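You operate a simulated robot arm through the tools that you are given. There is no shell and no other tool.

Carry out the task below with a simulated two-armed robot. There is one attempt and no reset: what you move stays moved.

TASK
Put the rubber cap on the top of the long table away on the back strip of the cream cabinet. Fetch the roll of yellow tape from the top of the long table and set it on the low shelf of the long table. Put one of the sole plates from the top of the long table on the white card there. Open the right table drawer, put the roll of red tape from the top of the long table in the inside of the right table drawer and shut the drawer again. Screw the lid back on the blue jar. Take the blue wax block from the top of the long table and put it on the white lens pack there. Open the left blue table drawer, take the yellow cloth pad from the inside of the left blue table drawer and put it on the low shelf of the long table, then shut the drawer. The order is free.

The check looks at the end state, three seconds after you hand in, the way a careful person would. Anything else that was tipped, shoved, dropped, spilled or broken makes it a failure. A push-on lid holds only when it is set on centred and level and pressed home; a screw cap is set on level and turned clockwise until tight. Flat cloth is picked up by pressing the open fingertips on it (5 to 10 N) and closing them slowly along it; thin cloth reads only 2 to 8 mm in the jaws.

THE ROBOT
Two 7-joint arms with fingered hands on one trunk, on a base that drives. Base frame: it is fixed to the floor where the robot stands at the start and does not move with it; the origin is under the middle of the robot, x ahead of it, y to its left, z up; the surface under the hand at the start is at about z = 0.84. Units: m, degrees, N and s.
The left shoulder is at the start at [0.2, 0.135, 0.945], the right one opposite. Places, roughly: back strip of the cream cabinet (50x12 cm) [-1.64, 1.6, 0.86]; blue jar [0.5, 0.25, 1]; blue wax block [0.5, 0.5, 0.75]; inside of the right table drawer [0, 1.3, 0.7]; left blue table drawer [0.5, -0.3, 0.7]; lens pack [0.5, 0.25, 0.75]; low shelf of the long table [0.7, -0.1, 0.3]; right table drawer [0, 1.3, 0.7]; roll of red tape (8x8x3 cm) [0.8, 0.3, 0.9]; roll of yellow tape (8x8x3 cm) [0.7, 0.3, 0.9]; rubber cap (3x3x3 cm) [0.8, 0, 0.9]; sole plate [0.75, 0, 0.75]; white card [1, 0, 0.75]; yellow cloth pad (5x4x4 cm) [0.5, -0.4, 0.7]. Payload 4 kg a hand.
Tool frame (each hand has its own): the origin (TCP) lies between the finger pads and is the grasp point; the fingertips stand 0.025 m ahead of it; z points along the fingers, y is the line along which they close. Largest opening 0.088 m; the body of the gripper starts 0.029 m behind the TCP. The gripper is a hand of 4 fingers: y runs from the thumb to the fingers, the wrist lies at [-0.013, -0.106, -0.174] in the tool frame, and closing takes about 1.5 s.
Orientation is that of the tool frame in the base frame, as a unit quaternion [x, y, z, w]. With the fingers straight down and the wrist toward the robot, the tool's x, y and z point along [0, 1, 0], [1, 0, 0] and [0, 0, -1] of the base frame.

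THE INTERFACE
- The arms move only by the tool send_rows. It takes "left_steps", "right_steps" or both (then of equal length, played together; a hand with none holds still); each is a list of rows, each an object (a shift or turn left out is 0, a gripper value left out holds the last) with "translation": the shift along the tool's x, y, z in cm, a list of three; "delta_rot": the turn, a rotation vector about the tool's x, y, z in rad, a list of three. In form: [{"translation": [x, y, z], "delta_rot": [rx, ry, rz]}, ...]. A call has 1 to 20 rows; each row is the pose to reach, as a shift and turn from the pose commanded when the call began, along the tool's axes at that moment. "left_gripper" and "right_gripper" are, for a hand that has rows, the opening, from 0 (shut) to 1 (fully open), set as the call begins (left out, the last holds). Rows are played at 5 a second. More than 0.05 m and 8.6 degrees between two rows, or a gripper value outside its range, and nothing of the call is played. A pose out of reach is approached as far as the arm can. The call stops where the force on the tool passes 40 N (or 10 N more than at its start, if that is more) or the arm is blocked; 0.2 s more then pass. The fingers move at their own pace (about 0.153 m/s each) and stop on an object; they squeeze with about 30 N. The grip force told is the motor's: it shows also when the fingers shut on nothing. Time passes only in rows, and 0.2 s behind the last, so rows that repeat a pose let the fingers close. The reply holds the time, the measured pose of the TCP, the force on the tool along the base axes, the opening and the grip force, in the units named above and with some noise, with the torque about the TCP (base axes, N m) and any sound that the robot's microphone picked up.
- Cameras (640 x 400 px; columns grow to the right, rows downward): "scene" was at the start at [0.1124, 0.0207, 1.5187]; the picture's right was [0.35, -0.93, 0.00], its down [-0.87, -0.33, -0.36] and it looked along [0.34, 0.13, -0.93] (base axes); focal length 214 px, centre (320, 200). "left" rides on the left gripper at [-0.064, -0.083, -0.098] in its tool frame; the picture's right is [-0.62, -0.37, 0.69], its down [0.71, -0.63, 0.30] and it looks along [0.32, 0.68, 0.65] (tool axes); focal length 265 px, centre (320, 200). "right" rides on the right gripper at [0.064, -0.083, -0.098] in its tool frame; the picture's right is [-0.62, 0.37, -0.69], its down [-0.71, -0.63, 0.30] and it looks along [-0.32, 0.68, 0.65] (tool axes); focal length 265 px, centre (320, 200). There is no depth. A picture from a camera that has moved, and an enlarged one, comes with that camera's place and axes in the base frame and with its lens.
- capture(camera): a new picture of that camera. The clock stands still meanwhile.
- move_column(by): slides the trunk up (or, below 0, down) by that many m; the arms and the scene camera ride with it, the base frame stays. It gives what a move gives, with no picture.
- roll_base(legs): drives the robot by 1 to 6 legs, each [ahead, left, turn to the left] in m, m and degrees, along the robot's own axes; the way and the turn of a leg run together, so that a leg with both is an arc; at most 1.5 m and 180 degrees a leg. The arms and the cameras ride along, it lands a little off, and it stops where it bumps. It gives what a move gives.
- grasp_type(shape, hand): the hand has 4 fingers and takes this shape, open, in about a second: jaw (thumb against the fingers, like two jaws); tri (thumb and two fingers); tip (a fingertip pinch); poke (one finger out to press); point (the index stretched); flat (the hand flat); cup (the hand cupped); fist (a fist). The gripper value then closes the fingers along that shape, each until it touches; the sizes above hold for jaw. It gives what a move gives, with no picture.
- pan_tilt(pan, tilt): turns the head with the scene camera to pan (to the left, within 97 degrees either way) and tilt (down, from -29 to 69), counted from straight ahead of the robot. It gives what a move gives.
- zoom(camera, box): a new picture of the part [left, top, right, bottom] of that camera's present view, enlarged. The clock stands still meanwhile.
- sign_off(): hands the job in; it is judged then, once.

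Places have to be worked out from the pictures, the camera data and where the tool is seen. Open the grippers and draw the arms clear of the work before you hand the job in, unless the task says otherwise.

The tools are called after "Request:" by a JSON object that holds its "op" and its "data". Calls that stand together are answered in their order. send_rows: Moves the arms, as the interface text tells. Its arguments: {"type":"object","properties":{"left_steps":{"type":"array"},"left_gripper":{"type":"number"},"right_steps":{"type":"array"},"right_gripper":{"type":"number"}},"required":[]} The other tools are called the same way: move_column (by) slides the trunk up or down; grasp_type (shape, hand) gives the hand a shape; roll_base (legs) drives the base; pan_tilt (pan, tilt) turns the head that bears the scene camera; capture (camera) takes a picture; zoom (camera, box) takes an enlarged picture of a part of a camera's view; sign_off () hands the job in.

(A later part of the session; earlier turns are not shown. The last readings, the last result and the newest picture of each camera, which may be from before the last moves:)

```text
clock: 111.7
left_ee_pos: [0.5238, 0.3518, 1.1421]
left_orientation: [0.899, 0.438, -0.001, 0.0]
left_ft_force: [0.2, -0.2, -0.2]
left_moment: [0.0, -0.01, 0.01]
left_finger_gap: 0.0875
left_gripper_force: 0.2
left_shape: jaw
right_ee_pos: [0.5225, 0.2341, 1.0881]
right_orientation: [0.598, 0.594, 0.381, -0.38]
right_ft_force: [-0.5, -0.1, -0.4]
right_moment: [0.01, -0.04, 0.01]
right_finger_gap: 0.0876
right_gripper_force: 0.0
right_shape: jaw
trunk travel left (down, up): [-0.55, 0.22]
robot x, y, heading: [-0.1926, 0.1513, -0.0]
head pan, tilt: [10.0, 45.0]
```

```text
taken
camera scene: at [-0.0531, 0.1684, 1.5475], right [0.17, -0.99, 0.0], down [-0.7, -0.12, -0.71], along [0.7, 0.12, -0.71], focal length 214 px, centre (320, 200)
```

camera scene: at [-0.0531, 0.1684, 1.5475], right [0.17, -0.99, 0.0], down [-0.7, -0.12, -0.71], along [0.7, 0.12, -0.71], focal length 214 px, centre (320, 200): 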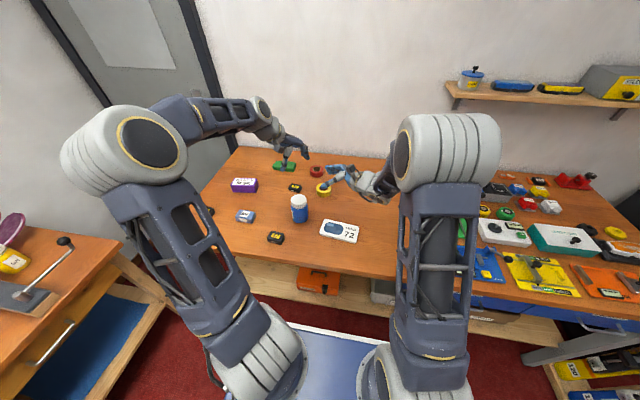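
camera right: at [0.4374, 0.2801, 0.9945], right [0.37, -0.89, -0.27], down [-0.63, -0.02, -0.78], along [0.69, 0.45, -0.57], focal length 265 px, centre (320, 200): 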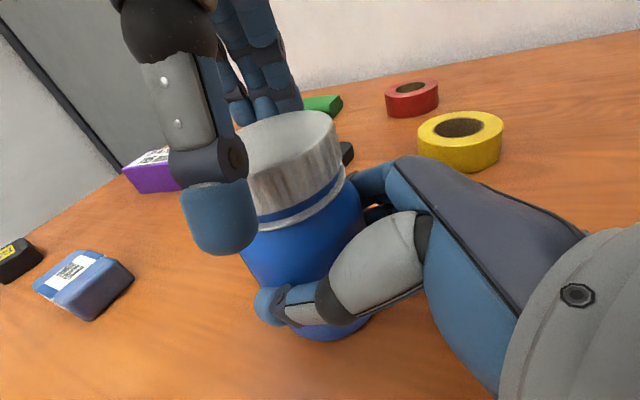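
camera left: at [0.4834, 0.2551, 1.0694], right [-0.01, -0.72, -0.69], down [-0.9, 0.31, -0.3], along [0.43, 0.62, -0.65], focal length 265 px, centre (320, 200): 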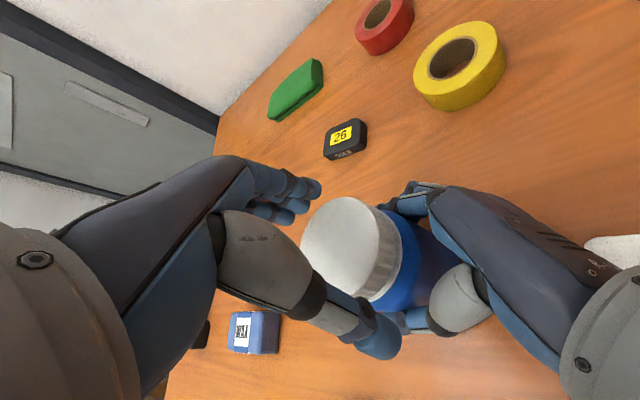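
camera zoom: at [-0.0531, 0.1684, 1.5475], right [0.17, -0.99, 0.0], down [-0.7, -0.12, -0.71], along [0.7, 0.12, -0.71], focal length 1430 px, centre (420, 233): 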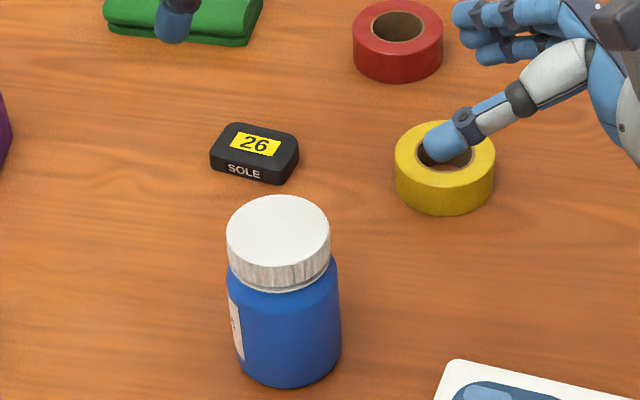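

Jar is closed and upright. I return the right hand to its parked pose, and zoom at the wax block and lens pack.

Request:
{"op": "send_rows", "data": {"right_steps": [{"translation": [-1.5, -1.2, -3.6], "delta_rot": [0, -0.126, 0]}, {"translation": [-3.1, -2.4, -7.2], "delta_rot": [0, -0.252, 0]}, {"translation": [-4.6, -3.7, -10.9], "delta_rot": [0, -0.378, 0]}, {"translation": [-6.2, -4.9, -14.5], "delta_rot": [0, -0.504, 0]}, {"translation": [-7.7, -6.1, -18.1], "delta_rot": [0, -0.63, 0]}, {"translation": [-9.3, -7.3, -21.7], "delta_rot": [0, -0.756, 0]}, {"translation": [-10.8, -8.6, -25.4], "delta_rot": [0, -0.882, 0]}, {"translation": [-12.4, -9.8, -29], "delta_rot": [0, -1.008, 0]}, {"translation": [-13.9, -11, -32.6], "delta_rot": [0, -1.134, 0]}]}}

Request:
{"op": "zoom", "data": {"camera": "scene", "box": [220, 195, 370, 255]}}

Request:
{"op": "zoom", "data": {"camera": "scene", "box": [225, 195, 275, 235]}}

Request:
{"op": "zoom", "data": {"camera": "scene", "box": [310, 210, 370, 250]}}

```text
clock: 113.7
left_ee_pos: [0.522, 0.3503, 1.1404]
left_orientation: [0.899, 0.438, 0.0, 0.0]
left_ft_force: [-0.3, -0.4, -0.1]
left_moment: [0.03, 0.01, 0.0]
left_finger_gap: 0.0876
left_gripper_force: 0.1
left_shape: jaw
right_ee_pos: [0.4088, -0.1195, 1.0983]
right_orientation: [0.709, 0.706, 0.0, 0.0]
right_ft_force: [0.6, 0.2, -0.4]
right_moment: [0.01, -0.02, -0.01]
right_finger_gap: 0.0874
right_gripper_force: 0.1
right_shape: jaw
trunk travel left (down, up): [-0.55, 0.22]
robot x, y, heading: [-0.193, 0.1592, -0.1]
head pan, tilt: [10.0, 45.0]
```

```text
4.27 times, centred on (295, 225) of scene
camera zoom: at [-0.0533, 0.1687, 1.5475], right [0.17, -0.99, 0.0], down [-0.7, -0.12, -0.71], along [0.7, 0.12, -0.71], focal length 915 px, centre (427, 93)
```

zoom: 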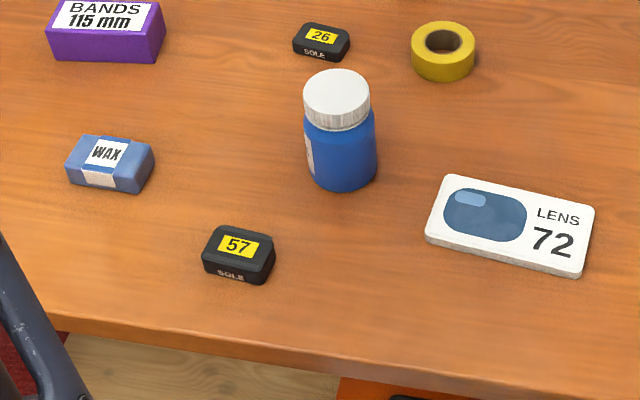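

```text
10.00 times, centred on (250, 215) of scene
camera zoom: at [-0.0533, 0.1687, 1.5475], right [0.17, -0.99, 0.0], down [-0.7, -0.12, -0.71], along [0.7, 0.12, -0.71], focal length 2145 px, centre (1020, 50)
```

zoom: 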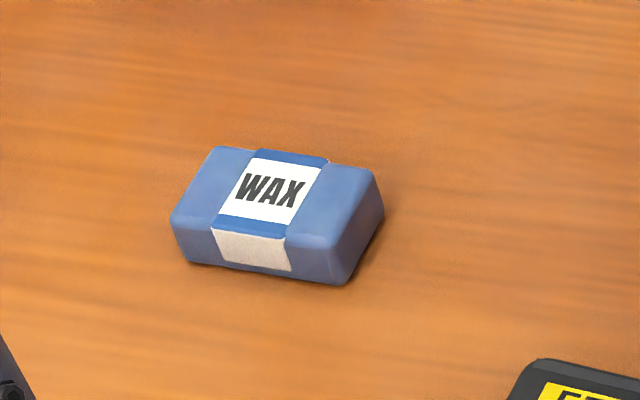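

```text
10.00 times, centred on (340, 230) of scene
camera zoom: at [-0.0533, 0.1687, 1.5475], right [0.17, -0.99, 0.0], down [-0.7, -0.12, -0.71], along [0.7, 0.12, -0.71], focal length 2145 px, centre (120, -100)
```

zoom: 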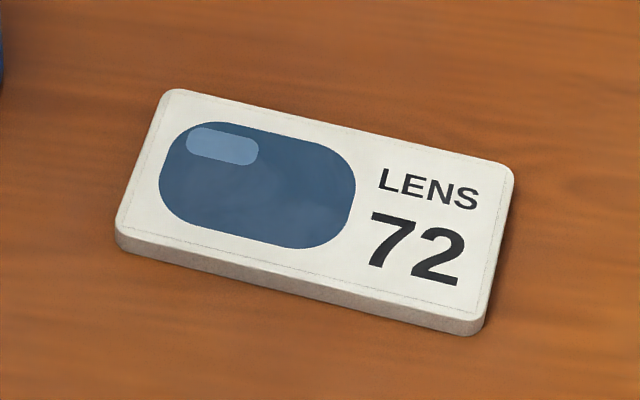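

Wax block ≈ [0.478, 0.579], 4.1×7.5 cm aligned with the axes; lens pack centre ≈ [0.4765, 0.180], top z≈0.852. I move the left hand over the wax block, undoing the yaw.

Request:
{"op": "send_rows", "data": {"left_steps": [{"translation": [2.5, -2.9, 0], "delta_rot": [0, 0, -0.11]}, {"translation": [5.1, -5.8, 0], "delta_rot": [0, 0, -0.22]}, {"translation": [7.7, -8.8, 0], "delta_rot": [0, 0, -0.33]}, {"translation": [10.2, -11.7, 0], "delta_rot": [0, 0, -0.44]}, {"translation": [12.8, -14.6, 0], "delta_rot": [0, 0, -0.55]}, {"translation": [15.3, -17.6, 0], "delta_rot": [0, 0, -0.663]}, {"translation": [15.3, -17.6, 4.5], "delta_rot": [0, 0, -0.663]}, {"translation": [15.3, -17.6, 9], "delta_rot": [0, 0, -0.663]}, {"translation": [15.3, -17.6, 13.5], "delta_rot": [0, 0, -0.663]}, {"translation": [15.3, -17.6, 18], "delta_rot": [0, 0, -0.663]}, {"translation": [15.3, -17.6, 18], "delta_rot": [0, 0, -0.663]}], "left_gripper": 1}}

Request:
{"op": "capture", "data": {"camera": "left"}}

Request:
{"op": "zoom", "data": {"camera": "scene", "box": [210, 185, 290, 245]}}

```text
clock: 116.1
left_ee_pos: [0.4794, 0.5814, 0.96]
left_orientation: [0.707, 0.707, 0.0, 0.001]
left_ft_force: [0.2, -0.6, -0.4]
left_moment: [-0.01, 0.03, 0.0]
left_finger_gap: 0.0877
left_gripper_force: 0.1
left_shape: jaw
right_ee_pos: [0.4099, -0.1188, 1.0984]
right_orientation: [0.708, 0.706, 0.001, 0.0]
right_ft_force: [-0.2, -0.4, -0.1]
right_moment: [0.01, 0.01, 0.01]
right_finger_gap: 0.0875
right_gripper_force: 0.0
right_shape: jaw
trunk travel left (down, up): [-0.55, 0.22]
robot x, y, heading: [-0.1927, 0.1562, -0.3]
head pan, tilt: [10.0, 45.0]
```

```text
taken
camera left: at [0.3984, 0.517, 1.0597], right [-0.37, -0.62, -0.69], down [-0.63, 0.72, -0.3], along [0.68, 0.32, -0.65], focal length 265 px, centre (320, 200)
```

left: 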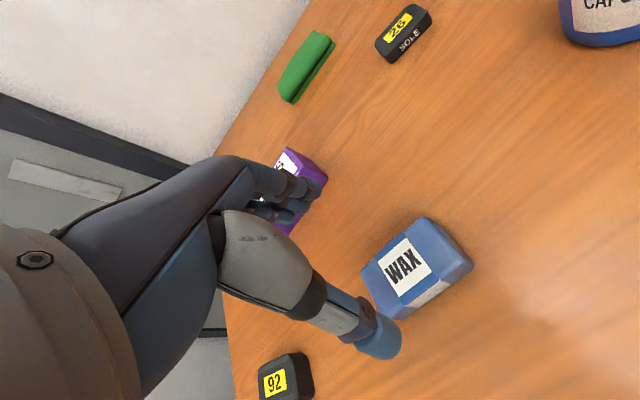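

```text
6.67 times, centred on (250, 215) of scene
camera zoom: at [-0.0534, 0.1684, 1.5476], right [0.17, -0.99, 0.0], down [-0.7, -0.12, -0.71], along [0.7, 0.12, -0.71], focal length 1430 px, centre (787, 100)
```

zoom: 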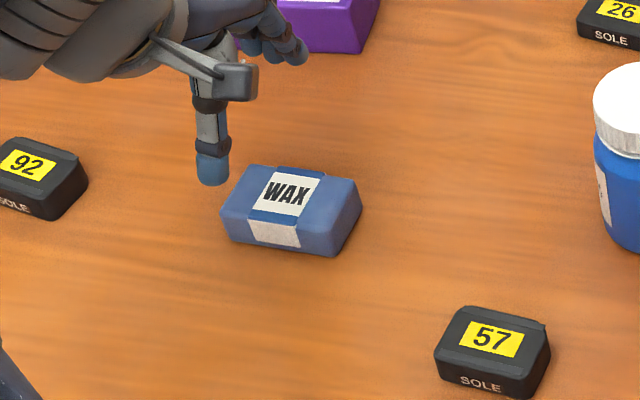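

Aligned over the wax block; descend and grip.

Request:
{"op": "send_rows", "data": {"left_steps": [{"translation": [-0.25, 0.05, 3.5]}, {"translation": [-0.25, 0.05, 7]}, {"translation": [-0.25, 0.05, 8.8]}, {"translation": [-0.25, 0.05, 8.8]}]}}

Request:
{"op": "send_rows", "data": {"left_steps": [{}, {}, {}, {}, {}, {}, {"translation": [0, 0, -1]}, {"translation": [0, 0, -4]}, {"translation": [0, 0, -8]}, {"translation": [0, 0, -8]}], "left_gripper": 0}}

Request:
{"op": "capture", "data": {"camera": "left"}}

```text
clock: 117.1
left_ee_pos: [0.4796, 0.5797, 0.8757]
left_orientation: [0.708, 0.706, 0.0, 0.0]
left_ft_force: [-0.4, 0.1, -0.1]
left_moment: [0.0, 0.01, -0.01]
left_finger_gap: 0.0877
left_gripper_force: 0.0
left_shape: jaw
right_ee_pos: [0.4093, -0.1178, 1.0983]
right_orientation: [0.708, 0.706, 0.001, 0.0]
right_ft_force: [0.1, 0.2, 0.6]
right_moment: [0.01, 0.03, -0.02]
right_finger_gap: 0.0874
right_gripper_force: 0.0
right_shape: jaw
trunk travel left (down, up): [-0.55, 0.22]
robot x, y, heading: [-0.195, 0.1554, -0.4]
head pan, tilt: [10.0, 45.0]
```

```text
clock: 119.3
left_ee_pos: [0.4806, 0.5799, 0.9548]
left_orientation: [0.707, 0.707, 0.0, 0.0]
left_ft_force: [0.2, -0.1, 0.0]
left_moment: [0.0, 0.01, 0.02]
left_finger_gap: 0.04
left_gripper_force: 30.1
left_shape: jaw
right_ee_pos: [0.4085, -0.1191, 1.0986]
right_orientation: [0.709, 0.705, 0.0, 0.0]
right_ft_force: [-0.6, -0.1, 0.4]
right_moment: [-0.01, -0.03, -0.02]
right_finger_gap: 0.0877
right_gripper_force: 0.0
right_shape: jaw
trunk travel left (down, up): [-0.55, 0.22]
robot x, y, heading: [-0.1941, 0.151, -0.2]
head pan, tilt: [10.0, 45.0]
```

```text
taken
camera left: at [0.3982, 0.5147, 1.0537], right [-0.37, -0.62, -0.69], down [-0.63, 0.71, -0.3], along [0.68, 0.32, -0.65], focal length 265 px, centre (320, 200)
```

left: 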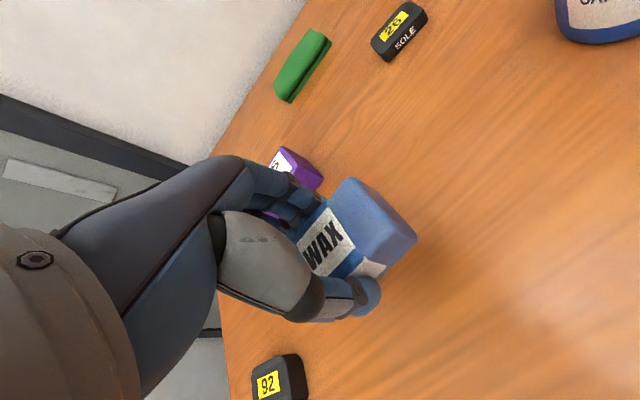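

Gripped (40 mm). I lift high over the jar and carry it to the lens pack.

Request:
{"op": "send_rows", "data": {"left_steps": [{"translation": [0, 0, -4.5]}, {"translation": [0, 0, -9]}, {"translation": [-4.5, 0, -9.5]}, {"translation": [-9, 0, -9.5]}, {"translation": [-13.5, 0, -9.5]}, {"translation": [-18, 0, -9.5]}, {"translation": [-22.5, 0, -9.5]}, {"translation": [-27, 0, -9.5]}, {"translation": [-31.5, 0, -9.5]}, {"translation": [-36, 0, -9.5], "delta_rot": [0, 0, 0.05]}, {"translation": [-39.8, -0.2, -9.5], "delta_rot": [0, 0, 0.11]}, {"translation": [-39.8, -0.2, -9.5], "delta_rot": [0, 0, 0.11]}]}}

Request:
{"op": "capture", "data": {"camera": "left"}}

Request:
{"op": "zoom", "data": {"camera": "scene", "box": [285, 185, 385, 260]}}

```text
clock: 121.9
left_ee_pos: [0.4757, 0.1805, 1.0491]
left_orientation: [0.745, 0.667, 0.0, 0.0]
left_ft_force: [0.3, -0.4, -1.2]
left_moment: [0.03, -0.02, 0.0]
left_finger_gap: 0.0397
left_gripper_force: 29.8
left_shape: jaw
right_ee_pos: [0.4087, -0.1185, 1.0986]
right_orientation: [0.709, 0.705, 0.0, -0.001]
right_ft_force: [0.0, -0.8, -1.0]
right_moment: [-0.03, -0.01, 0.03]
right_finger_gap: 0.0877
right_gripper_force: 0.1
right_shape: jaw
trunk travel left (down, up): [-0.55, 0.22]
robot x, y, heading: [-0.1901, 0.152, -0.3]
head pan, tilt: [10.0, 45.0]
```

```text
taken
camera left: at [0.3877, 0.1259, 1.1494], right [-0.43, -0.58, -0.69], down [-0.55, 0.78, -0.3], along [0.72, 0.25, -0.65], focal length 265 px, centre (320, 200)
```

left: 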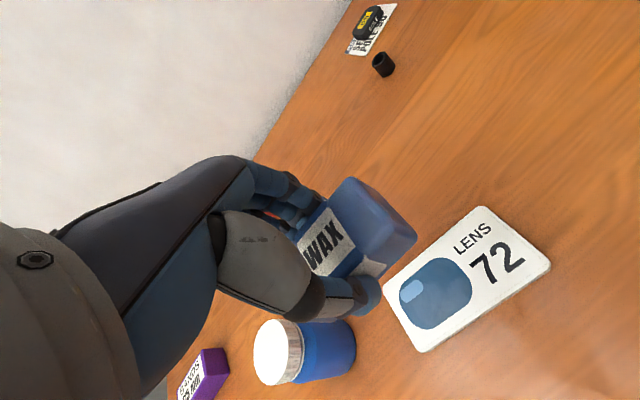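

```text
5.33 times, centred on (335, 222) of scene
camera zoom: at [-0.0534, 0.1685, 1.5476], right [0.17, -0.99, 0.0], down [-0.7, -0.12, -0.71], along [0.7, 0.12, -0.71], focal length 1144 px, centre (240, 80)
```

zoom: 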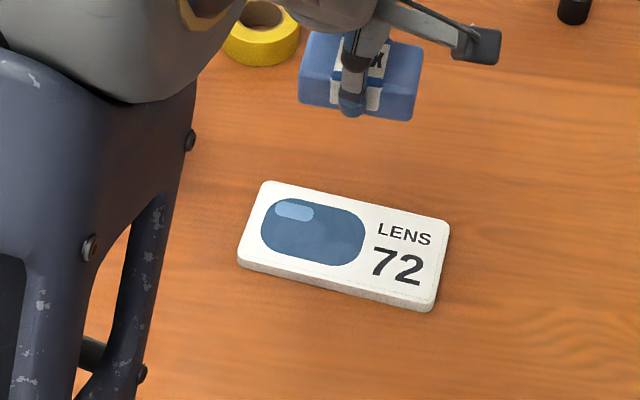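

I nudge slightly and lower until just above the pack.

Request:
{"op": "send_rows", "data": {"left_steps": [{"translation": [-0.4, -0.1, 4]}, {"translation": [-0.4, -0.1, 8]}, {"translation": [-0.4, -0.1, 12]}, {"translation": [-0.4, -0.1, 14.8]}, {"translation": [-0.4, -0.1, 14.8]}]}}

Request:
{"op": "zoom", "data": {"camera": "scene", "box": [300, 200, 380, 260]}}

Request:
{"op": "capture", "data": {"camera": "left"}}

```text
clock: 123.1
left_ee_pos: [0.4764, 0.1781, 0.9016]
left_orientation: [0.745, 0.667, 0.0, 0.0]
left_ft_force: [-0.4, -0.3, -0.9]
left_moment: [-0.01, 0.0, 0.0]
left_finger_gap: 0.0396
left_gripper_force: 29.6
left_shape: jaw
right_ee_pos: [0.4087, -0.1184, 1.0982]
right_orientation: [0.708, 0.706, 0.001, 0.0]
right_ft_force: [0.2, -0.5, 0.3]
right_moment: [0.01, -0.03, 0.01]
right_finger_gap: 0.0876
right_gripper_force: 0.2
right_shape: jaw
trunk travel left (down, up): [-0.55, 0.22]
robot x, y, heading: [-0.1935, 0.1559, -0.2]
head pan, tilt: [10.0, 45.0]
```

```text
6.67 times, centred on (340, 230) of scene
camera zoom: at [-0.0534, 0.1685, 1.5476], right [0.17, -0.99, 0.0], down [-0.7, -0.12, -0.71], along [0.7, 0.12, -0.71], focal length 1430 px, centre (187, 0)
```

zoom: 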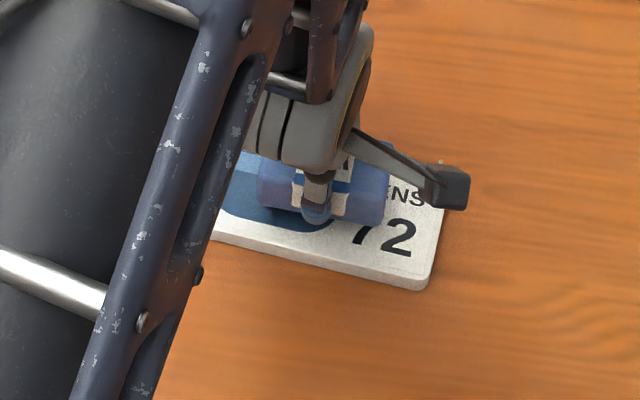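

```text
taken
camera left: at [0.388, 0.122, 1.0006], right [-0.43, -0.58, -0.69], down [-0.55, 0.78, -0.3], along [0.72, 0.25, -0.65], focal length 265 px, centre (320, 200)
```

left: 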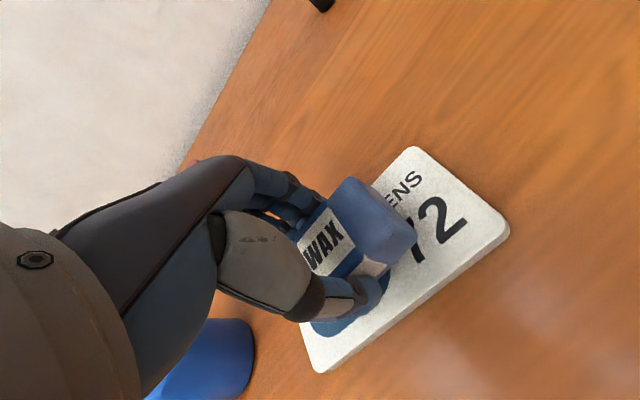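

Wax is centred on the pack. Lower the last ~1.3 cm and release.

Request:
{"op": "send_rows", "data": {"left_steps": [{"translation": [0, 0, 0.7]}, {"translation": [0, 0, 1.2]}, {"translation": [0, 0, 1.35]}, {"translation": [0, 0, 1.35]}]}}

Request:
{"op": "send_rows", "data": {"left_steps": [{}, {}, {}, {}, {}, {"translation": [0, 0, -2]}, {"translation": [0, 0, -6]}, {"translation": [0, 0, -10]}, {"translation": [0, 0, -14]}, {"translation": [0, 0, -18]}, {"translation": [0, 0, -20]}], "left_gripper": 1}}

Request:
{"op": "capture", "data": {"camera": "left"}}

```text
clock: 124.1
left_ee_pos: [0.4757, 0.1767, 0.8875]
left_orientation: [0.745, 0.667, 0.001, 0.0]
left_ft_force: [-0.3, -0.1, -1.2]
left_moment: [0.01, 0.01, 0.0]
left_finger_gap: 0.0395
left_gripper_force: 29.4
left_shape: jaw
right_ee_pos: [0.4091, -0.1191, 1.0995]
right_orientation: [0.709, 0.705, 0.0, 0.0]
right_ft_force: [-0.9, -0.2, 0.6]
right_moment: [0.0, 0.0, -0.01]
right_finger_gap: 0.0878
right_gripper_force: 0.0
right_shape: jaw
trunk travel left (down, up): [-0.55, 0.22]
robot x, y, heading: [-0.1935, 0.1539, -0.2]
head pan, tilt: [10.0, 45.0]
```

```text
clock: 126.5
left_ee_pos: [0.4754, 0.1781, 1.0889]
left_orientation: [0.745, 0.667, 0.0, 0.0]
left_ft_force: [0.5, -0.7, 0.7]
left_moment: [0.01, -0.02, 0.01]
left_finger_gap: 0.0878
left_gripper_force: 0.0
left_shape: jaw
right_ee_pos: [0.4092, -0.1196, 1.0987]
right_orientation: [0.708, 0.706, -0.001, 0.0]
right_ft_force: [0.1, -0.3, -0.6]
right_moment: [-0.03, -0.01, 0.0]
right_finger_gap: 0.0878
right_gripper_force: 0.0
right_shape: jaw
trunk travel left (down, up): [-0.55, 0.22]
robot x, y, heading: [-0.1935, 0.1547, -0.3]
head pan, tilt: [10.0, 45.0]
```

```text
taken
camera left: at [0.387, 0.1221, 1.1881], right [-0.44, -0.58, -0.69], down [-0.55, 0.78, -0.3], along [0.72, 0.25, -0.65], focal length 265 px, centre (320, 200)
```

left: 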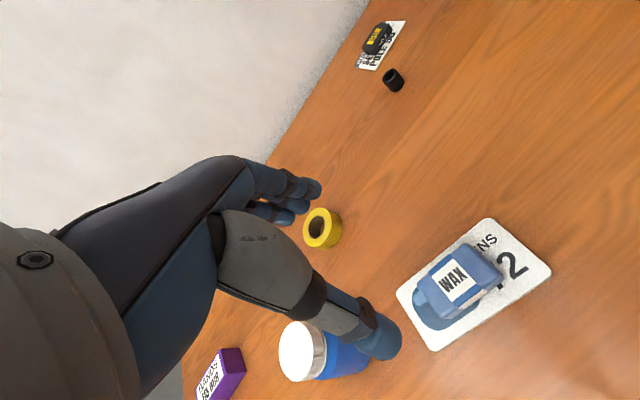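

Wax is on the lens pack. Next the yellow tape: I move the left hand above it (≈[0.695, 0.278]) to refine its position with the wrist camera.

Request:
{"op": "send_rows", "data": {"left_steps": [{"translation": [2.4, 4.1, 0], "delta_rot": [0, 0, -0.03]}, {"translation": [4.8, 8.1, 0], "delta_rot": [0, 0, -0.06]}, {"translation": [7.3, 12.2, 0], "delta_rot": [0, 0, -0.09]}, {"translation": [9.7, 16.2, 0], "delta_rot": [0, 0, -0.11]}, {"translation": [12.1, 20.3, 0], "delta_rot": [0, 0, -0.11]}, {"translation": [12.1, 20.3, 4.5], "delta_rot": [0, 0, -0.11]}, {"translation": [12.1, 20.3, 9], "delta_rot": [0, 0, -0.11]}, {"translation": [12.1, 20.3, 12], "delta_rot": [0, 0, -0.11]}, {"translation": [12.1, 20.3, 12], "delta_rot": [0, 0, -0.11]}]}}

Request:
{"op": "capture", "data": {"camera": "left"}}

Request:
{"op": "zoom", "data": {"camera": "scene", "box": [280, 150, 360, 210]}}

```text
clock: 128.5
left_ee_pos: [0.6907, 0.276, 0.969]
left_orientation: [0.707, 0.707, -0.001, 0.0]
left_ft_force: [-0.7, 0.5, 0.5]
left_moment: [0.01, 0.02, 0.05]
left_finger_gap: 0.0877
left_gripper_force: 0.0
left_shape: jaw
right_ee_pos: [0.409, -0.1174, 1.0988]
right_orientation: [0.708, 0.706, 0.0, 0.0]
right_ft_force: [0.1, -0.8, 0.6]
right_moment: [0.01, 0.01, 0.0]
right_finger_gap: 0.0879
right_gripper_force: 0.1
right_shape: jaw
trunk travel left (down, up): [-0.55, 0.22]
robot x, y, heading: [-0.1935, 0.1528, -0.2]
head pan, tilt: [10.0, 45.0]
```

```text
taken
camera left: at [0.6085, 0.2111, 1.0672], right [-0.37, -0.62, -0.69], down [-0.63, 0.71, -0.3], along [0.68, 0.32, -0.65], focal length 265 px, centre (320, 200)
```

left: 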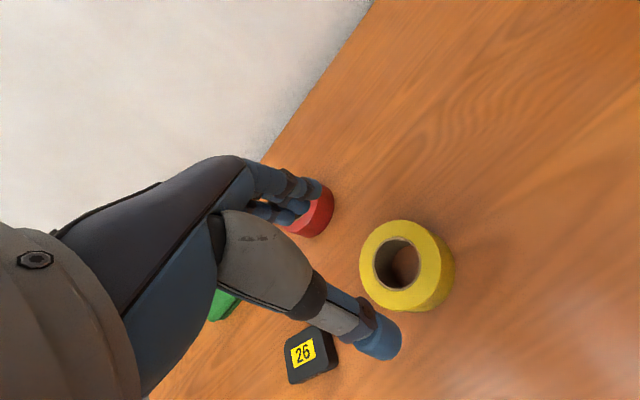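

```text
6.67 times, centred on (320, 180) of scene
camera zoom: at [-0.0534, 0.1685, 1.5476], right [0.17, -0.99, 0.0], down [-0.7, -0.12, -0.71], along [0.7, 0.12, -0.71], focal length 1430 px, centre (320, 333)
```

zoom: 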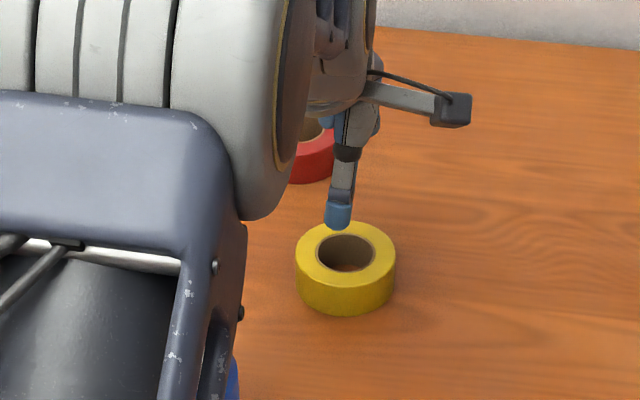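

Tape centre ≈ [0.699, 0.279], ø7.1 cm. I yaw the hand ~16° so the fingers stay away from the red roll, then lower around it and close.

Request:
{"op": "send_rows", "data": {"left_steps": [{"translation": [0.3, 0.8, 0], "delta_rot": [0, 0, 0.14]}, {"translation": [0.3, 0.8, 2], "delta_rot": [0, 0, 0.28]}, {"translation": [0.3, 0.8, 5], "delta_rot": [0, 0, 0.28]}, {"translation": [0.3, 0.8, 5], "delta_rot": [0, 0, 0.28]}]}}

Request:
{"op": "capture", "data": {"camera": "left"}}

```text
clock: 129.5
left_ee_pos: [0.698, 0.2796, 0.918]
left_orientation: [0.799, 0.601, 0.0, 0.0]
left_ft_force: [-0.5, 0.2, -0.2]
left_moment: [0.01, 0.0, 0.02]
left_finger_gap: 0.0876
left_gripper_force: 0.1
left_shape: jaw
right_ee_pos: [0.4094, -0.1176, 1.0991]
right_orientation: [0.709, 0.705, 0.0, 0.0]
right_ft_force: [0.7, 0.6, 0.8]
right_moment: [0.03, 0.02, -0.03]
right_finger_gap: 0.0877
right_gripper_force: 0.1
right_shape: jaw
trunk travel left (down, up): [-0.55, 0.22]
robot x, y, heading: [-0.1974, 0.1538, 0.0]
head pan, tilt: [10.0, 45.0]
```

```text
taken
camera left: at [0.6019, 0.2407, 1.017], right [-0.53, -0.49, -0.69], down [-0.41, 0.86, -0.3], along [0.75, 0.12, -0.65], focal length 265 px, centre (320, 200)
```

left: 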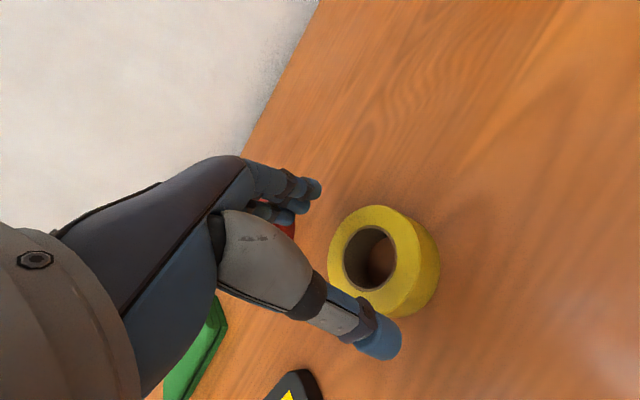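

Perfectly centred. Lower and close.

Request:
{"op": "send_rows", "data": {"left_steps": [{"translation": [0, 0, 2.5]}, {"translation": [0, 0, 4.6]}, {"translation": [0, 0, 4.6]}]}}

Request:
{"op": "send_rows", "data": {"left_steps": [{}, {}, {}, {}, {}, {}, {"translation": [0, 0, -1]}, {"translation": [0, 0, -4]}, {"translation": [0, 0, -8]}, {"translation": [0, 0, -12]}, {"translation": [0, 0, -16]}, {"translation": [0, 0, -20]}, {"translation": [0, 0, -22]}], "left_gripper": 0}}

Request:
{"op": "capture", "data": {"camera": "left"}}

```text
clock: 130.3
left_ee_pos: [0.6985, 0.2777, 0.8705]
left_orientation: [0.799, 0.601, 0.0, 0.0]
left_ft_force: [0.1, 0.4, -0.2]
left_moment: [0.01, -0.01, -0.02]
left_finger_gap: 0.0877
left_gripper_force: 0.0
left_shape: jaw
right_ee_pos: [0.4085, -0.1176, 1.0991]
right_orientation: [0.709, 0.706, 0.001, 0.0]
right_ft_force: [0.1, 0.1, 0.2]
right_moment: [0.03, 0.01, -0.02]
right_finger_gap: 0.0877
right_gripper_force: 0.0
right_shape: jaw
trunk travel left (down, up): [-0.55, 0.22]
robot x, y, heading: [-0.1942, 0.154, -0.5]
head pan, tilt: [10.0, 45.0]
```

```text
clock: 133.1
left_ee_pos: [0.7001, 0.2788, 1.0905]
left_orientation: [0.799, 0.601, -0.001, 0.0]
left_ft_force: [0.0, 0.5, -1.6]
left_moment: [0.0, 0.03, 0.0]
left_finger_gap: 0.0643
left_gripper_force: 29.7
left_shape: jaw
right_ee_pos: [0.4096, -0.1182, 1.0987]
right_orientation: [0.708, 0.706, 0.0, 0.0]
right_ft_force: [0.6, 0.7, -0.4]
right_moment: [-0.01, 0.03, -0.03]
right_finger_gap: 0.0878
right_gripper_force: 0.0
right_shape: jaw
trunk travel left (down, up): [-0.55, 0.22]
robot x, y, heading: [-0.1952, 0.1515, 0.1]
head pan, tilt: [10.0, 45.0]
```

```text
taken
camera left: at [0.6028, 0.2394, 1.1903], right [-0.53, -0.49, -0.69], down [-0.41, 0.86, -0.3], along [0.75, 0.12, -0.65], focal length 265 px, centre (320, 200)
```

left: 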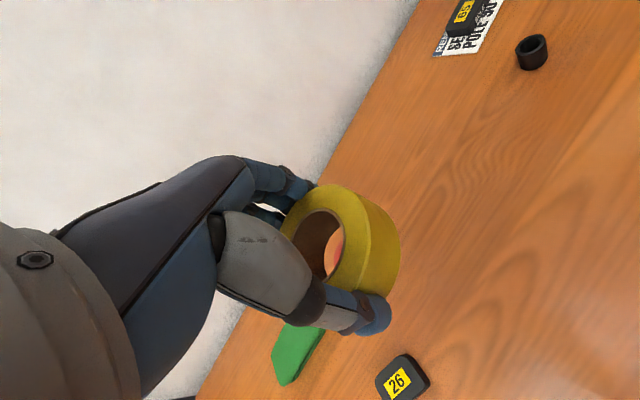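

Yellow roll held level. With it in the left hand I now go to the blue drawer: drive to about (−0.40, −0.05) and view the handle.

Request:
{"op": "roll_base", "data": {"legs": [[-0.2, -0.2, 0]]}}

Request:
{"op": "pan_tilt", "data": {"pan": -15, "tilt": 45}}

Request:
{"op": "capture", "data": {"camera": "scene"}}

Request:
{"op": "capture", "data": {"camera": "right"}}

```text
clock: 135.1
left_ee_pos: [0.4992, 0.0778, 1.0922]
left_orientation: [0.798, 0.603, 0.0, 0.0]
left_ft_force: [0.3, -0.9, -0.7]
left_moment: [-0.01, 0.03, 0.01]
left_finger_gap: 0.0643
left_gripper_force: 29.8
left_shape: jaw
right_ee_pos: [0.2111, -0.3207, 1.0985]
right_orientation: [0.707, 0.707, 0.0, 0.001]
right_ft_force: [0.9, -0.1, 0.0]
right_moment: [-0.01, -0.01, -0.03]
right_finger_gap: 0.0879
right_gripper_force: 0.1
right_shape: jaw
trunk travel left (down, up): [-0.55, 0.22]
robot x, y, heading: [-0.3913, -0.051, -0.0]
head pan, tilt: [10.0, 45.0]
```

```text
clock: 136.0
left_ee_pos: [0.4992, 0.0778, 1.091]
left_orientation: [0.798, 0.602, 0.0, 0.0]
left_ft_force: [0.4, 0.1, -0.8]
left_moment: [0.0, -0.01, 0.01]
left_finger_gap: 0.0644
left_gripper_force: 30.2
left_shape: jaw
right_ee_pos: [0.2111, -0.3206, 1.0991]
right_orientation: [0.707, 0.707, 0.0, 0.0]
right_ft_force: [-0.6, 0.8, -0.1]
right_moment: [0.05, -0.06, -0.01]
right_finger_gap: 0.0877
right_gripper_force: 0.1
right_shape: jaw
trunk travel left (down, up): [-0.55, 0.22]
robot x, y, heading: [-0.3938, -0.0499, -0.0]
head pan, tilt: [-15.0, 45.0]
```

```text
taken
camera scene: at [-0.2541, -0.0703, 1.5476], right [-0.26, -0.97, 0.0], down [-0.68, 0.18, -0.71], along [0.68, -0.18, -0.71], focal length 214 px, centre (320, 200)
```

scene: 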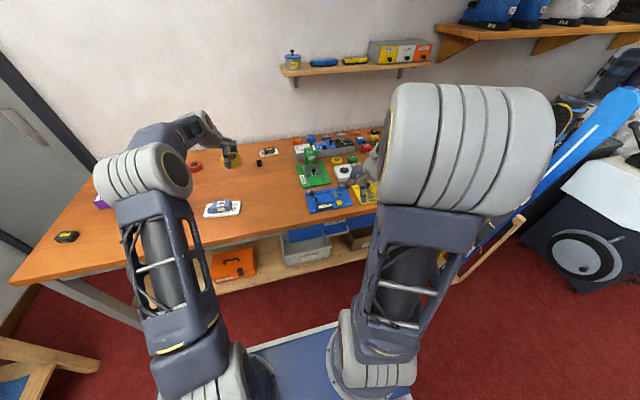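

```text
taken
camera right: at [0.1263, -0.2558, 1.1981], right [0.37, -0.62, 0.69], down [-0.63, -0.71, -0.3], along [0.68, -0.32, -0.65], focal length 265 px, centre (320, 200)
```

right: 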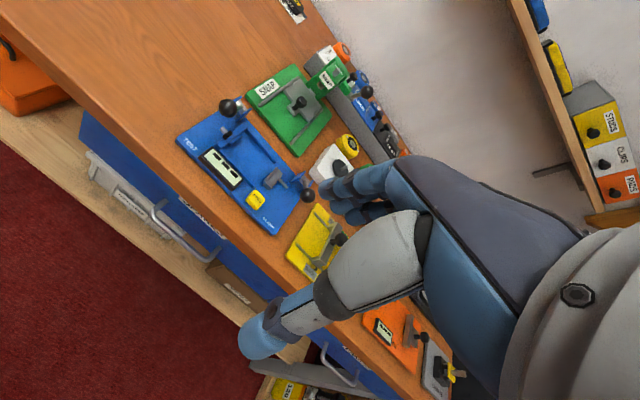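

I zoom on the left drawer handle in the right wrist view and from the head.

Request:
{"op": "zoom", "data": {"camera": "right", "box": [70, 100, 310, 340]}}

Request:
{"op": "zoom", "data": {"camera": "scene", "box": [260, 190, 400, 290]}}

```text
1.67 times, centred on (190, 220) of right
camera zoom: at [0.1263, -0.2558, 1.1981], right [0.37, -0.62, 0.69], down [-0.63, -0.71, -0.3], along [0.68, -0.32, -0.65], focal length 442 px, centre (537, 167)
```

zoom: 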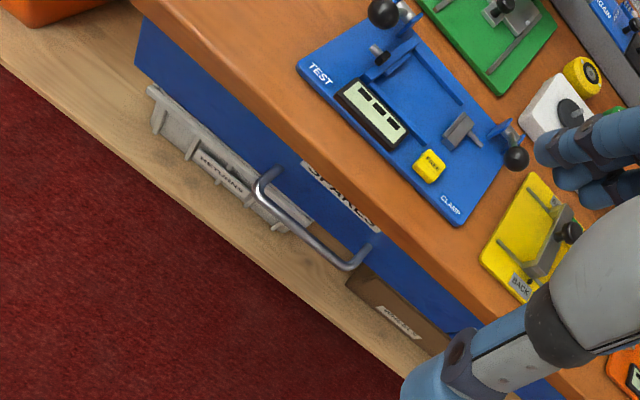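

```text
4.00 times, centred on (330, 240) of scene
camera zoom: at [-0.2541, -0.0703, 1.5476], right [-0.26, -0.97, 0.0], down [-0.68, 0.18, -0.71], along [0.68, -0.18, -0.71], focal length 858 px, centre (280, 40)
```

zoom: 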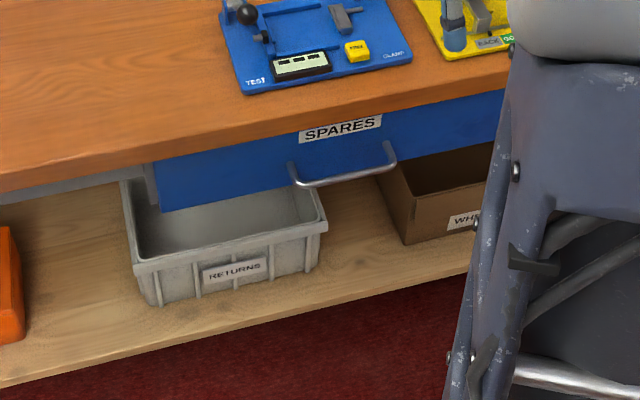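

The bar handle triangulates to y −0.24…−0.36, x≈0.30, z≈0.73, about 3 cm proud of the face. I retract the left hand (with tape) to a tucked pose and pitch the right hand forward to approach the bar horizontally.

Request:
{"op": "send_rows", "data": {"left_steps": [{"translation": [0.76, -4.03, -1.33]}, {"translation": [1.5, -8.06, -2.67]}, {"translation": [2.3, -12.1, -4]}, {"translation": [3, -16.1, -5.3]}, {"translation": [3.8, -20.1, -6.7]}, {"translation": [4.5, -24.2, -8]}, {"translation": [5.3, -28.2, -9.3]}, {"translation": [6, -32.2, -10.7]}, {"translation": [6.8, -36.2, -12]}, {"translation": [7.6, -40.3, -13.3]}, {"translation": [8.3, -44.3, -14.7]}, {"translation": [9.1, -48.3, -16]}, {"translation": [9.1, -48.3, -16]}], "right_steps": [{"translation": [0.2, -0.5, 0.8], "delta_rot": [-0.131, 0, 0]}, {"translation": [0.4, -1, 1.7], "delta_rot": [-0.262, 0, 0]}, {"translation": [0.5, -1.5, 2.5], "delta_rot": [-0.393, 0, 0]}, {"translation": [0.7, -2, 3.3], "delta_rot": [-0.524, 0, 0]}, {"translation": [0.9, -2.5, 4.2], "delta_rot": [-0.655, 0, 0]}, {"translation": [1.1, -3, 5], "delta_rot": [-0.785, 0, 0]}, {"translation": [1.3, -3.5, 5.8], "delta_rot": [-0.916, 0, 0]}, {"translation": [1.4, -4, 6.7], "delta_rot": [-1.047, 0, 0]}, {"translation": [1.6, -4.5, 7.5], "delta_rot": [-1.178, 0, 0]}, {"translation": [1.7, -5, 8.3], "delta_rot": [-1.309, 0, 0]}, {"translation": [1.9, -5.5, 9.2], "delta_rot": [-1.44, 0, 0]}, {"translation": [2, -6, 10], "delta_rot": [-1.571, 0, 0]}, {"translation": [2, -6, 10], "delta_rot": [-1.571, 0, 0]}]}}

Request:
{"op": "capture", "data": {"camera": "scene"}}

Request:
{"op": "capture", "data": {"camera": "right"}}

```text
clock: 138.8
left_ee_pos: [0.0591, 0.2959, 1.2502]
left_orientation: [0.798, 0.603, 0.001, 0.0]
left_ft_force: [-0.1, -0.1, 0.1]
left_moment: [0.04, 0.02, 0.03]
left_finger_gap: 0.0643
left_gripper_force: 29.6
left_shape: jaw
right_ee_pos: [0.2766, -0.3863, 1.1542]
right_orientation: [0.501, 0.5, 0.5, 0.499]
right_ft_force: [0.3, 0.9, -0.2]
right_moment: [-0.01, -0.02, 0.07]
right_finger_gap: 0.088
right_gripper_force: 0.0
right_shape: jaw
right hand out of reach, approached as far as the arm can: row 4, 5, 6, 7, 8, 9, 10, 11, 12, 13
trunk travel left (down, up): [-0.55, 0.22]
robot x, y, heading: [-0.3925, -0.0495, -0.0]
head pan, tilt: [-15.0, 45.0]
```

```text
taken
camera scene: at [-0.254, -0.0704, 1.5475], right [-0.26, -0.97, 0.0], down [-0.68, 0.18, -0.71], along [0.68, -0.18, -0.71], focal length 214 px, centre (320, 200)
```

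scene: 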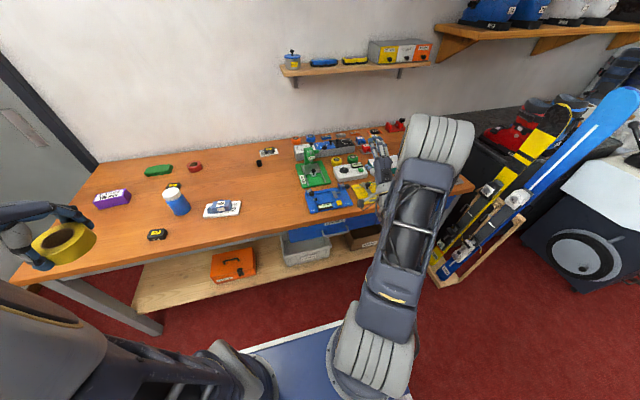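

```text
taken
camera right: at [0.1767, -0.3215, 1.0735], right [-0.69, -0.62, 0.37], down [0.3, -0.71, -0.63], along [0.66, -0.32, 0.68], focal length 265 px, centre (320, 200)
```

right: 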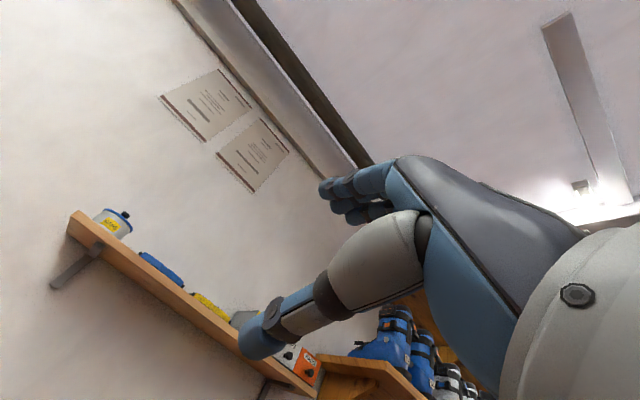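

The hand got the right orientation but needs to be farther from the body. I lower the trunk 0.30 m so the handle is near shoulder height, and view again.

Request:
{"op": "move_column", "data": {"by": -0.3}}

Request:
{"op": "pan_tilt", "data": {"pan": -15, "tilt": 30}}

Request:
{"op": "capture", "data": {"camera": "scene"}}

Request:
{"op": "zoom", "data": {"camera": "scene", "box": [260, 150, 400, 250]}}

```text
clock: 141.8
left_ee_pos: [0.0592, 0.297, 0.9511]
left_orientation: [0.798, 0.603, 0.0, 0.0]
left_ft_force: [-0.4, 0.6, -0.1]
left_moment: [-0.02, 0.01, -0.01]
left_finger_gap: 0.0642
left_gripper_force: 29.7
left_shape: jaw
right_ee_pos: [0.2772, -0.3858, 0.8554]
right_orientation: [0.5, 0.5, 0.5, 0.499]
right_ft_force: [0.0, 0.2, 0.1]
right_moment: [0.02, 0.0, 0.01]
right_finger_gap: 0.0879
right_gripper_force: 0.1
right_shape: jaw
trunk travel left (down, up): [-0.25, 0.52]
robot x, y, heading: [-0.3907, -0.0487, 0.1]
head pan, tilt: [-15.0, 45.0]
```

```text
clock: 142.6
left_ee_pos: [0.0593, 0.2968, 0.9507]
left_orientation: [0.799, 0.602, 0.001, 0.0]
left_ft_force: [0.4, 0.2, -0.6]
left_moment: [-0.03, -0.01, 0.01]
left_finger_gap: 0.0641
left_gripper_force: 30.1
left_shape: jaw
right_ee_pos: [0.2766, -0.3862, 0.8554]
right_orientation: [0.501, 0.501, 0.5, 0.498]
right_ft_force: [0.6, -0.1, -0.5]
right_moment: [0.0, 0.01, 0.0]
right_finger_gap: 0.0879
right_gripper_force: 0.0
right_shape: jaw
trunk travel left (down, up): [-0.25, 0.52]
robot x, y, heading: [-0.391, -0.0497, -0.2]
head pan, tilt: [-15.0, 30.0]
```

```text
taken
camera scene: at [-0.2453, -0.0727, 1.2701], right [-0.26, -0.97, 0.0], down [-0.48, 0.13, -0.87], along [0.84, -0.22, -0.5], focal length 214 px, centre (320, 200)
```

scene: 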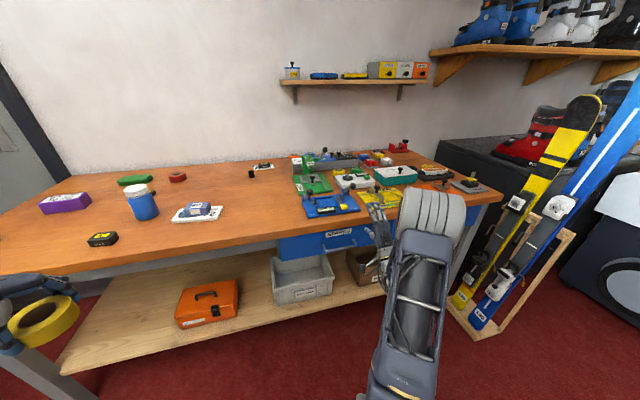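

```text
4.00 times, centred on (330, 200) of scene
camera zoom: at [-0.2453, -0.0727, 1.2701], right [-0.26, -0.97, 0.0], down [-0.48, 0.13, -0.87], along [0.84, -0.22, -0.5], focal length 858 px, centre (280, 200)
```

zoom: 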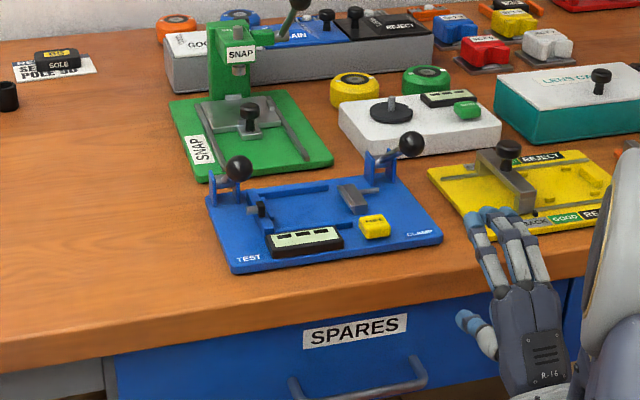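

I back the base 7 cm, then lower the hand to handle height and centre it on the bar (y≈−0.295, z≈0.737).

Request:
{"op": "roll_base", "data": {"legs": [[-0.07, 0, 0]]}}

Request:
{"op": "send_rows", "data": {"right_steps": [{"translation": [0, -4, 0]}, {"translation": [0, -8, 0]}, {"translation": [0, -11.8, 0]}, {"translation": [4.5, -11.8, 0]}, {"translation": [9.1, -11.8, 0]}, {"translation": [9.1, -11.8, 0]}], "right_gripper": 1}}

Request:
{"op": "zoom", "data": {"camera": "scene", "box": [260, 170, 420, 280]}}

Request:
{"op": "capture", "data": {"camera": "right"}}

```text
clock: 143.6
left_ee_pos: [-0.0105, 0.295, 0.9501]
left_orientation: [0.799, 0.602, 0.0, 0.0]
left_ft_force: [0.1, -0.6, -1.3]
left_moment: [0.01, 0.0, 0.0]
left_finger_gap: 0.0642
left_gripper_force: 30.1
left_shape: jaw
right_ee_pos: [0.205, -0.3865, 0.8561]
right_orientation: [0.501, 0.5, 0.5, 0.499]
right_ft_force: [-0.1, 1.5, 0.5]
right_moment: [-0.03, -0.01, 0.0]
right_finger_gap: 0.0878
right_gripper_force: 0.1
right_shape: jaw
trunk travel left (down, up): [-0.25, 0.52]
robot x, y, heading: [-0.4611, -0.0521, 0.2]
head pan, tilt: [-15.0, 30.0]
```

```text
clock: 145.0
left_ee_pos: [-0.0108, 0.295, 0.9508]
left_orientation: [0.799, 0.602, 0.0, 0.0]
left_ft_force: [-0.1, -0.7, 0.1]
left_moment: [0.03, -0.05, -0.02]
left_finger_gap: 0.0645
left_gripper_force: 30.3
left_shape: jaw
right_ee_pos: [0.2895, -0.3255, 0.7969]
right_orientation: [0.503, 0.501, 0.498, 0.498]
right_ft_force: [0.3, -0.2, -0.1]
right_moment: [0.0, 0.01, -0.01]
right_finger_gap: 0.0879
right_gripper_force: 0.2
right_shape: jaw
right hand out of reach, approached as far as the arm can: row 1, 2, 3, 4, 5, 6
trunk travel left (down, up): [-0.25, 0.52]
robot x, y, heading: [-0.4601, -0.0532, -0.1]
head pan, tilt: [-15.0, 30.0]
```

```text
3.64 times, centred on (340, 225) of scene
camera zoom: at [-0.3165, -0.073, 1.2702], right [-0.26, -0.97, 0.0], down [-0.48, 0.13, -0.87], along [0.84, -0.23, -0.5], focal length 780 px, centre (247, 109)
```

zoom: 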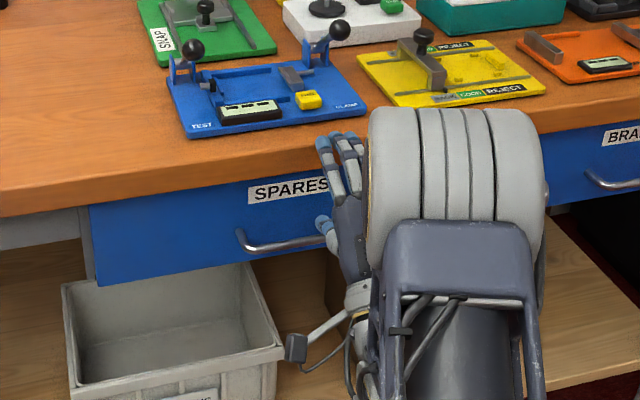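

```text
taken
camera right: at [0.189, -0.2608, 0.7166], right [-0.69, -0.62, 0.37], down [0.3, -0.71, -0.63], along [0.66, -0.33, 0.68], focal length 265 px, centre (320, 200)
```

right: 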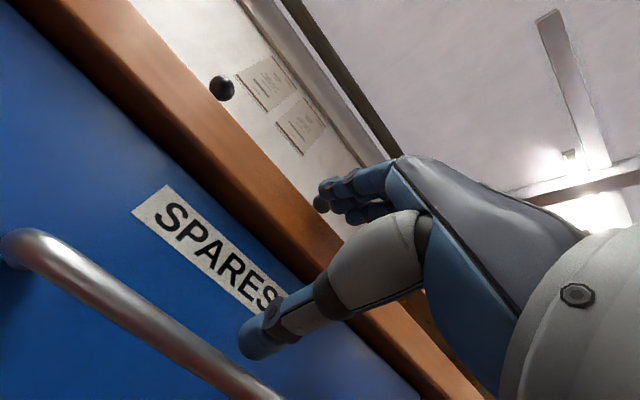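

Minimum reach limits this pose: I need the base farther back. I back off 12 cm and send a null row to see where the commanded pose stands.

Request:
{"op": "roll_base", "data": {"legs": [[-0.12, 0, 0]]}}

Request:
{"op": "send_rows", "data": {"right_steps": [{"translation": [0, 0, 0]}, {"translation": [0, 0, 0]}]}}

```text
clock: 146.2
left_ee_pos: [-0.1352, 0.2971, 0.9499]
left_orientation: [0.798, 0.602, 0.0, 0.0]
left_ft_force: [0.0, -0.7, -0.3]
left_moment: [0.01, -0.02, -0.02]
left_finger_gap: 0.0642
left_gripper_force: 29.8
left_shape: jaw
right_ee_pos: [0.1674, -0.3244, 0.7975]
right_orientation: [0.502, 0.502, 0.499, 0.497]
right_ft_force: [0.7, 0.6, -0.1]
right_moment: [-0.02, -0.01, 0.0]
right_finger_gap: 0.0881
right_gripper_force: 0.1
right_shape: jaw
trunk travel left (down, up): [-0.25, 0.52]
robot x, y, heading: [-0.5861, -0.0511, 0.0]
head pan, tilt: [-15.0, 30.0]
```

```text
clock: 146.8
left_ee_pos: [-0.1343, 0.2954, 0.9498]
left_orientation: [0.798, 0.602, 0.0, -0.001]
left_ft_force: [-1.0, -0.4, -0.9]
left_moment: [0.02, -0.01, 0.0]
left_finger_gap: 0.0644
left_gripper_force: 30.0
left_shape: jaw
right_ee_pos: [0.1671, -0.3247, 0.7986]
right_orientation: [0.502, 0.501, 0.499, 0.498]
right_ft_force: [0.1, 0.2, -0.2]
right_moment: [-0.01, 0.01, 0.01]
right_finger_gap: 0.0876
right_gripper_force: 0.1
right_shape: jaw
trunk travel left (down, up): [-0.25, 0.52]
robot x, y, heading: [-0.5905, -0.0488, -0.1]
head pan, tilt: [-15.0, 30.0]
```

Commanded pose equals the reached pose. I extend forward 4 cm, then lower to bar height.

Request:
{"op": "send_rows", "data": {"right_steps": [{"translation": [1.5, 0, 3]}, {"translation": [3, -2, 4.5]}, {"translation": [3, -4, 5]}, {"translation": [3, -5.9, 5]}, {"translation": [3, -5.9, 5]}]}}

Request:
{"op": "capture", "data": {"camera": "right"}}

Request:
{"op": "zoom", "data": {"camera": "scene", "box": [260, 150, 420, 260]}}

```text
clock: 148.0
left_ee_pos: [-0.1339, 0.2961, 0.9508]
left_orientation: [0.799, 0.602, 0.0, -0.001]
left_ft_force: [-0.1, -0.7, -0.2]
left_moment: [0.0, 0.0, -0.02]
left_finger_gap: 0.0644
left_gripper_force: 29.6
left_shape: jaw
right_ee_pos: [0.2136, -0.3185, 0.7412]
right_orientation: [0.497, 0.507, 0.505, 0.49]
right_ft_force: [-0.3, 0.5, 0.1]
right_moment: [-0.02, 0.04, 0.0]
right_finger_gap: 0.0877
right_gripper_force: 0.1
right_shape: jaw
right hand out of reach, approached as far as the arm can: row 1, 2, 3, 4, 5
trunk travel left (down, up): [-0.25, 0.52]
robot x, y, heading: [-0.5861, -0.0473, -0.2]
head pan, tilt: [-15.0, 30.0]
```

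```text
taken
camera right: at [0.1118, -0.2561, 0.6613], right [-0.67, -0.64, 0.37], down [0.32, -0.7, -0.64], along [0.67, -0.31, 0.68], focal length 265 px, centre (320, 200)
```

right: 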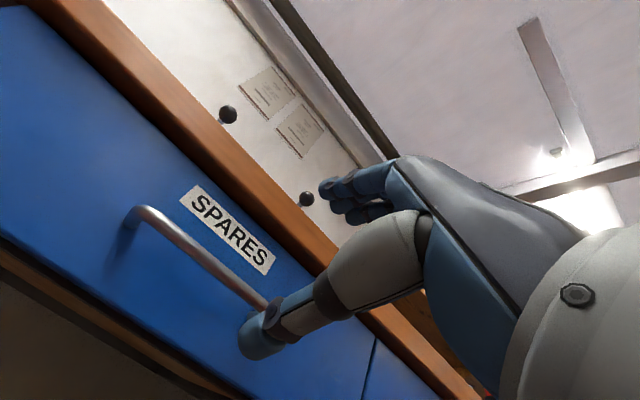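

```text
3.64 times, centred on (340, 205) of scene
camera zoom: at [-0.4389, -0.0726, 1.2702], right [-0.26, -0.97, 0.0], down [-0.48, 0.13, -0.87], along [0.84, -0.22, -0.5], focal length 780 px, centre (247, 182)
```

zoom: 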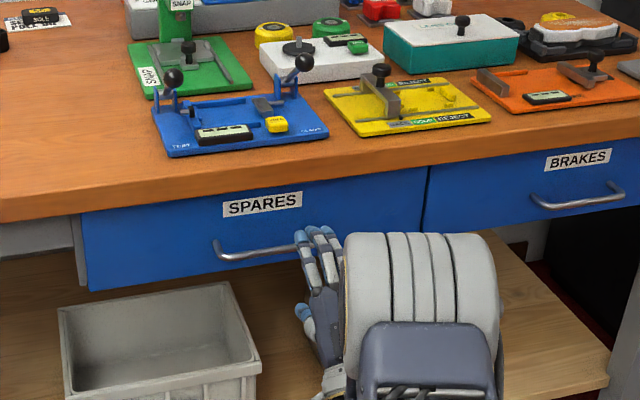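

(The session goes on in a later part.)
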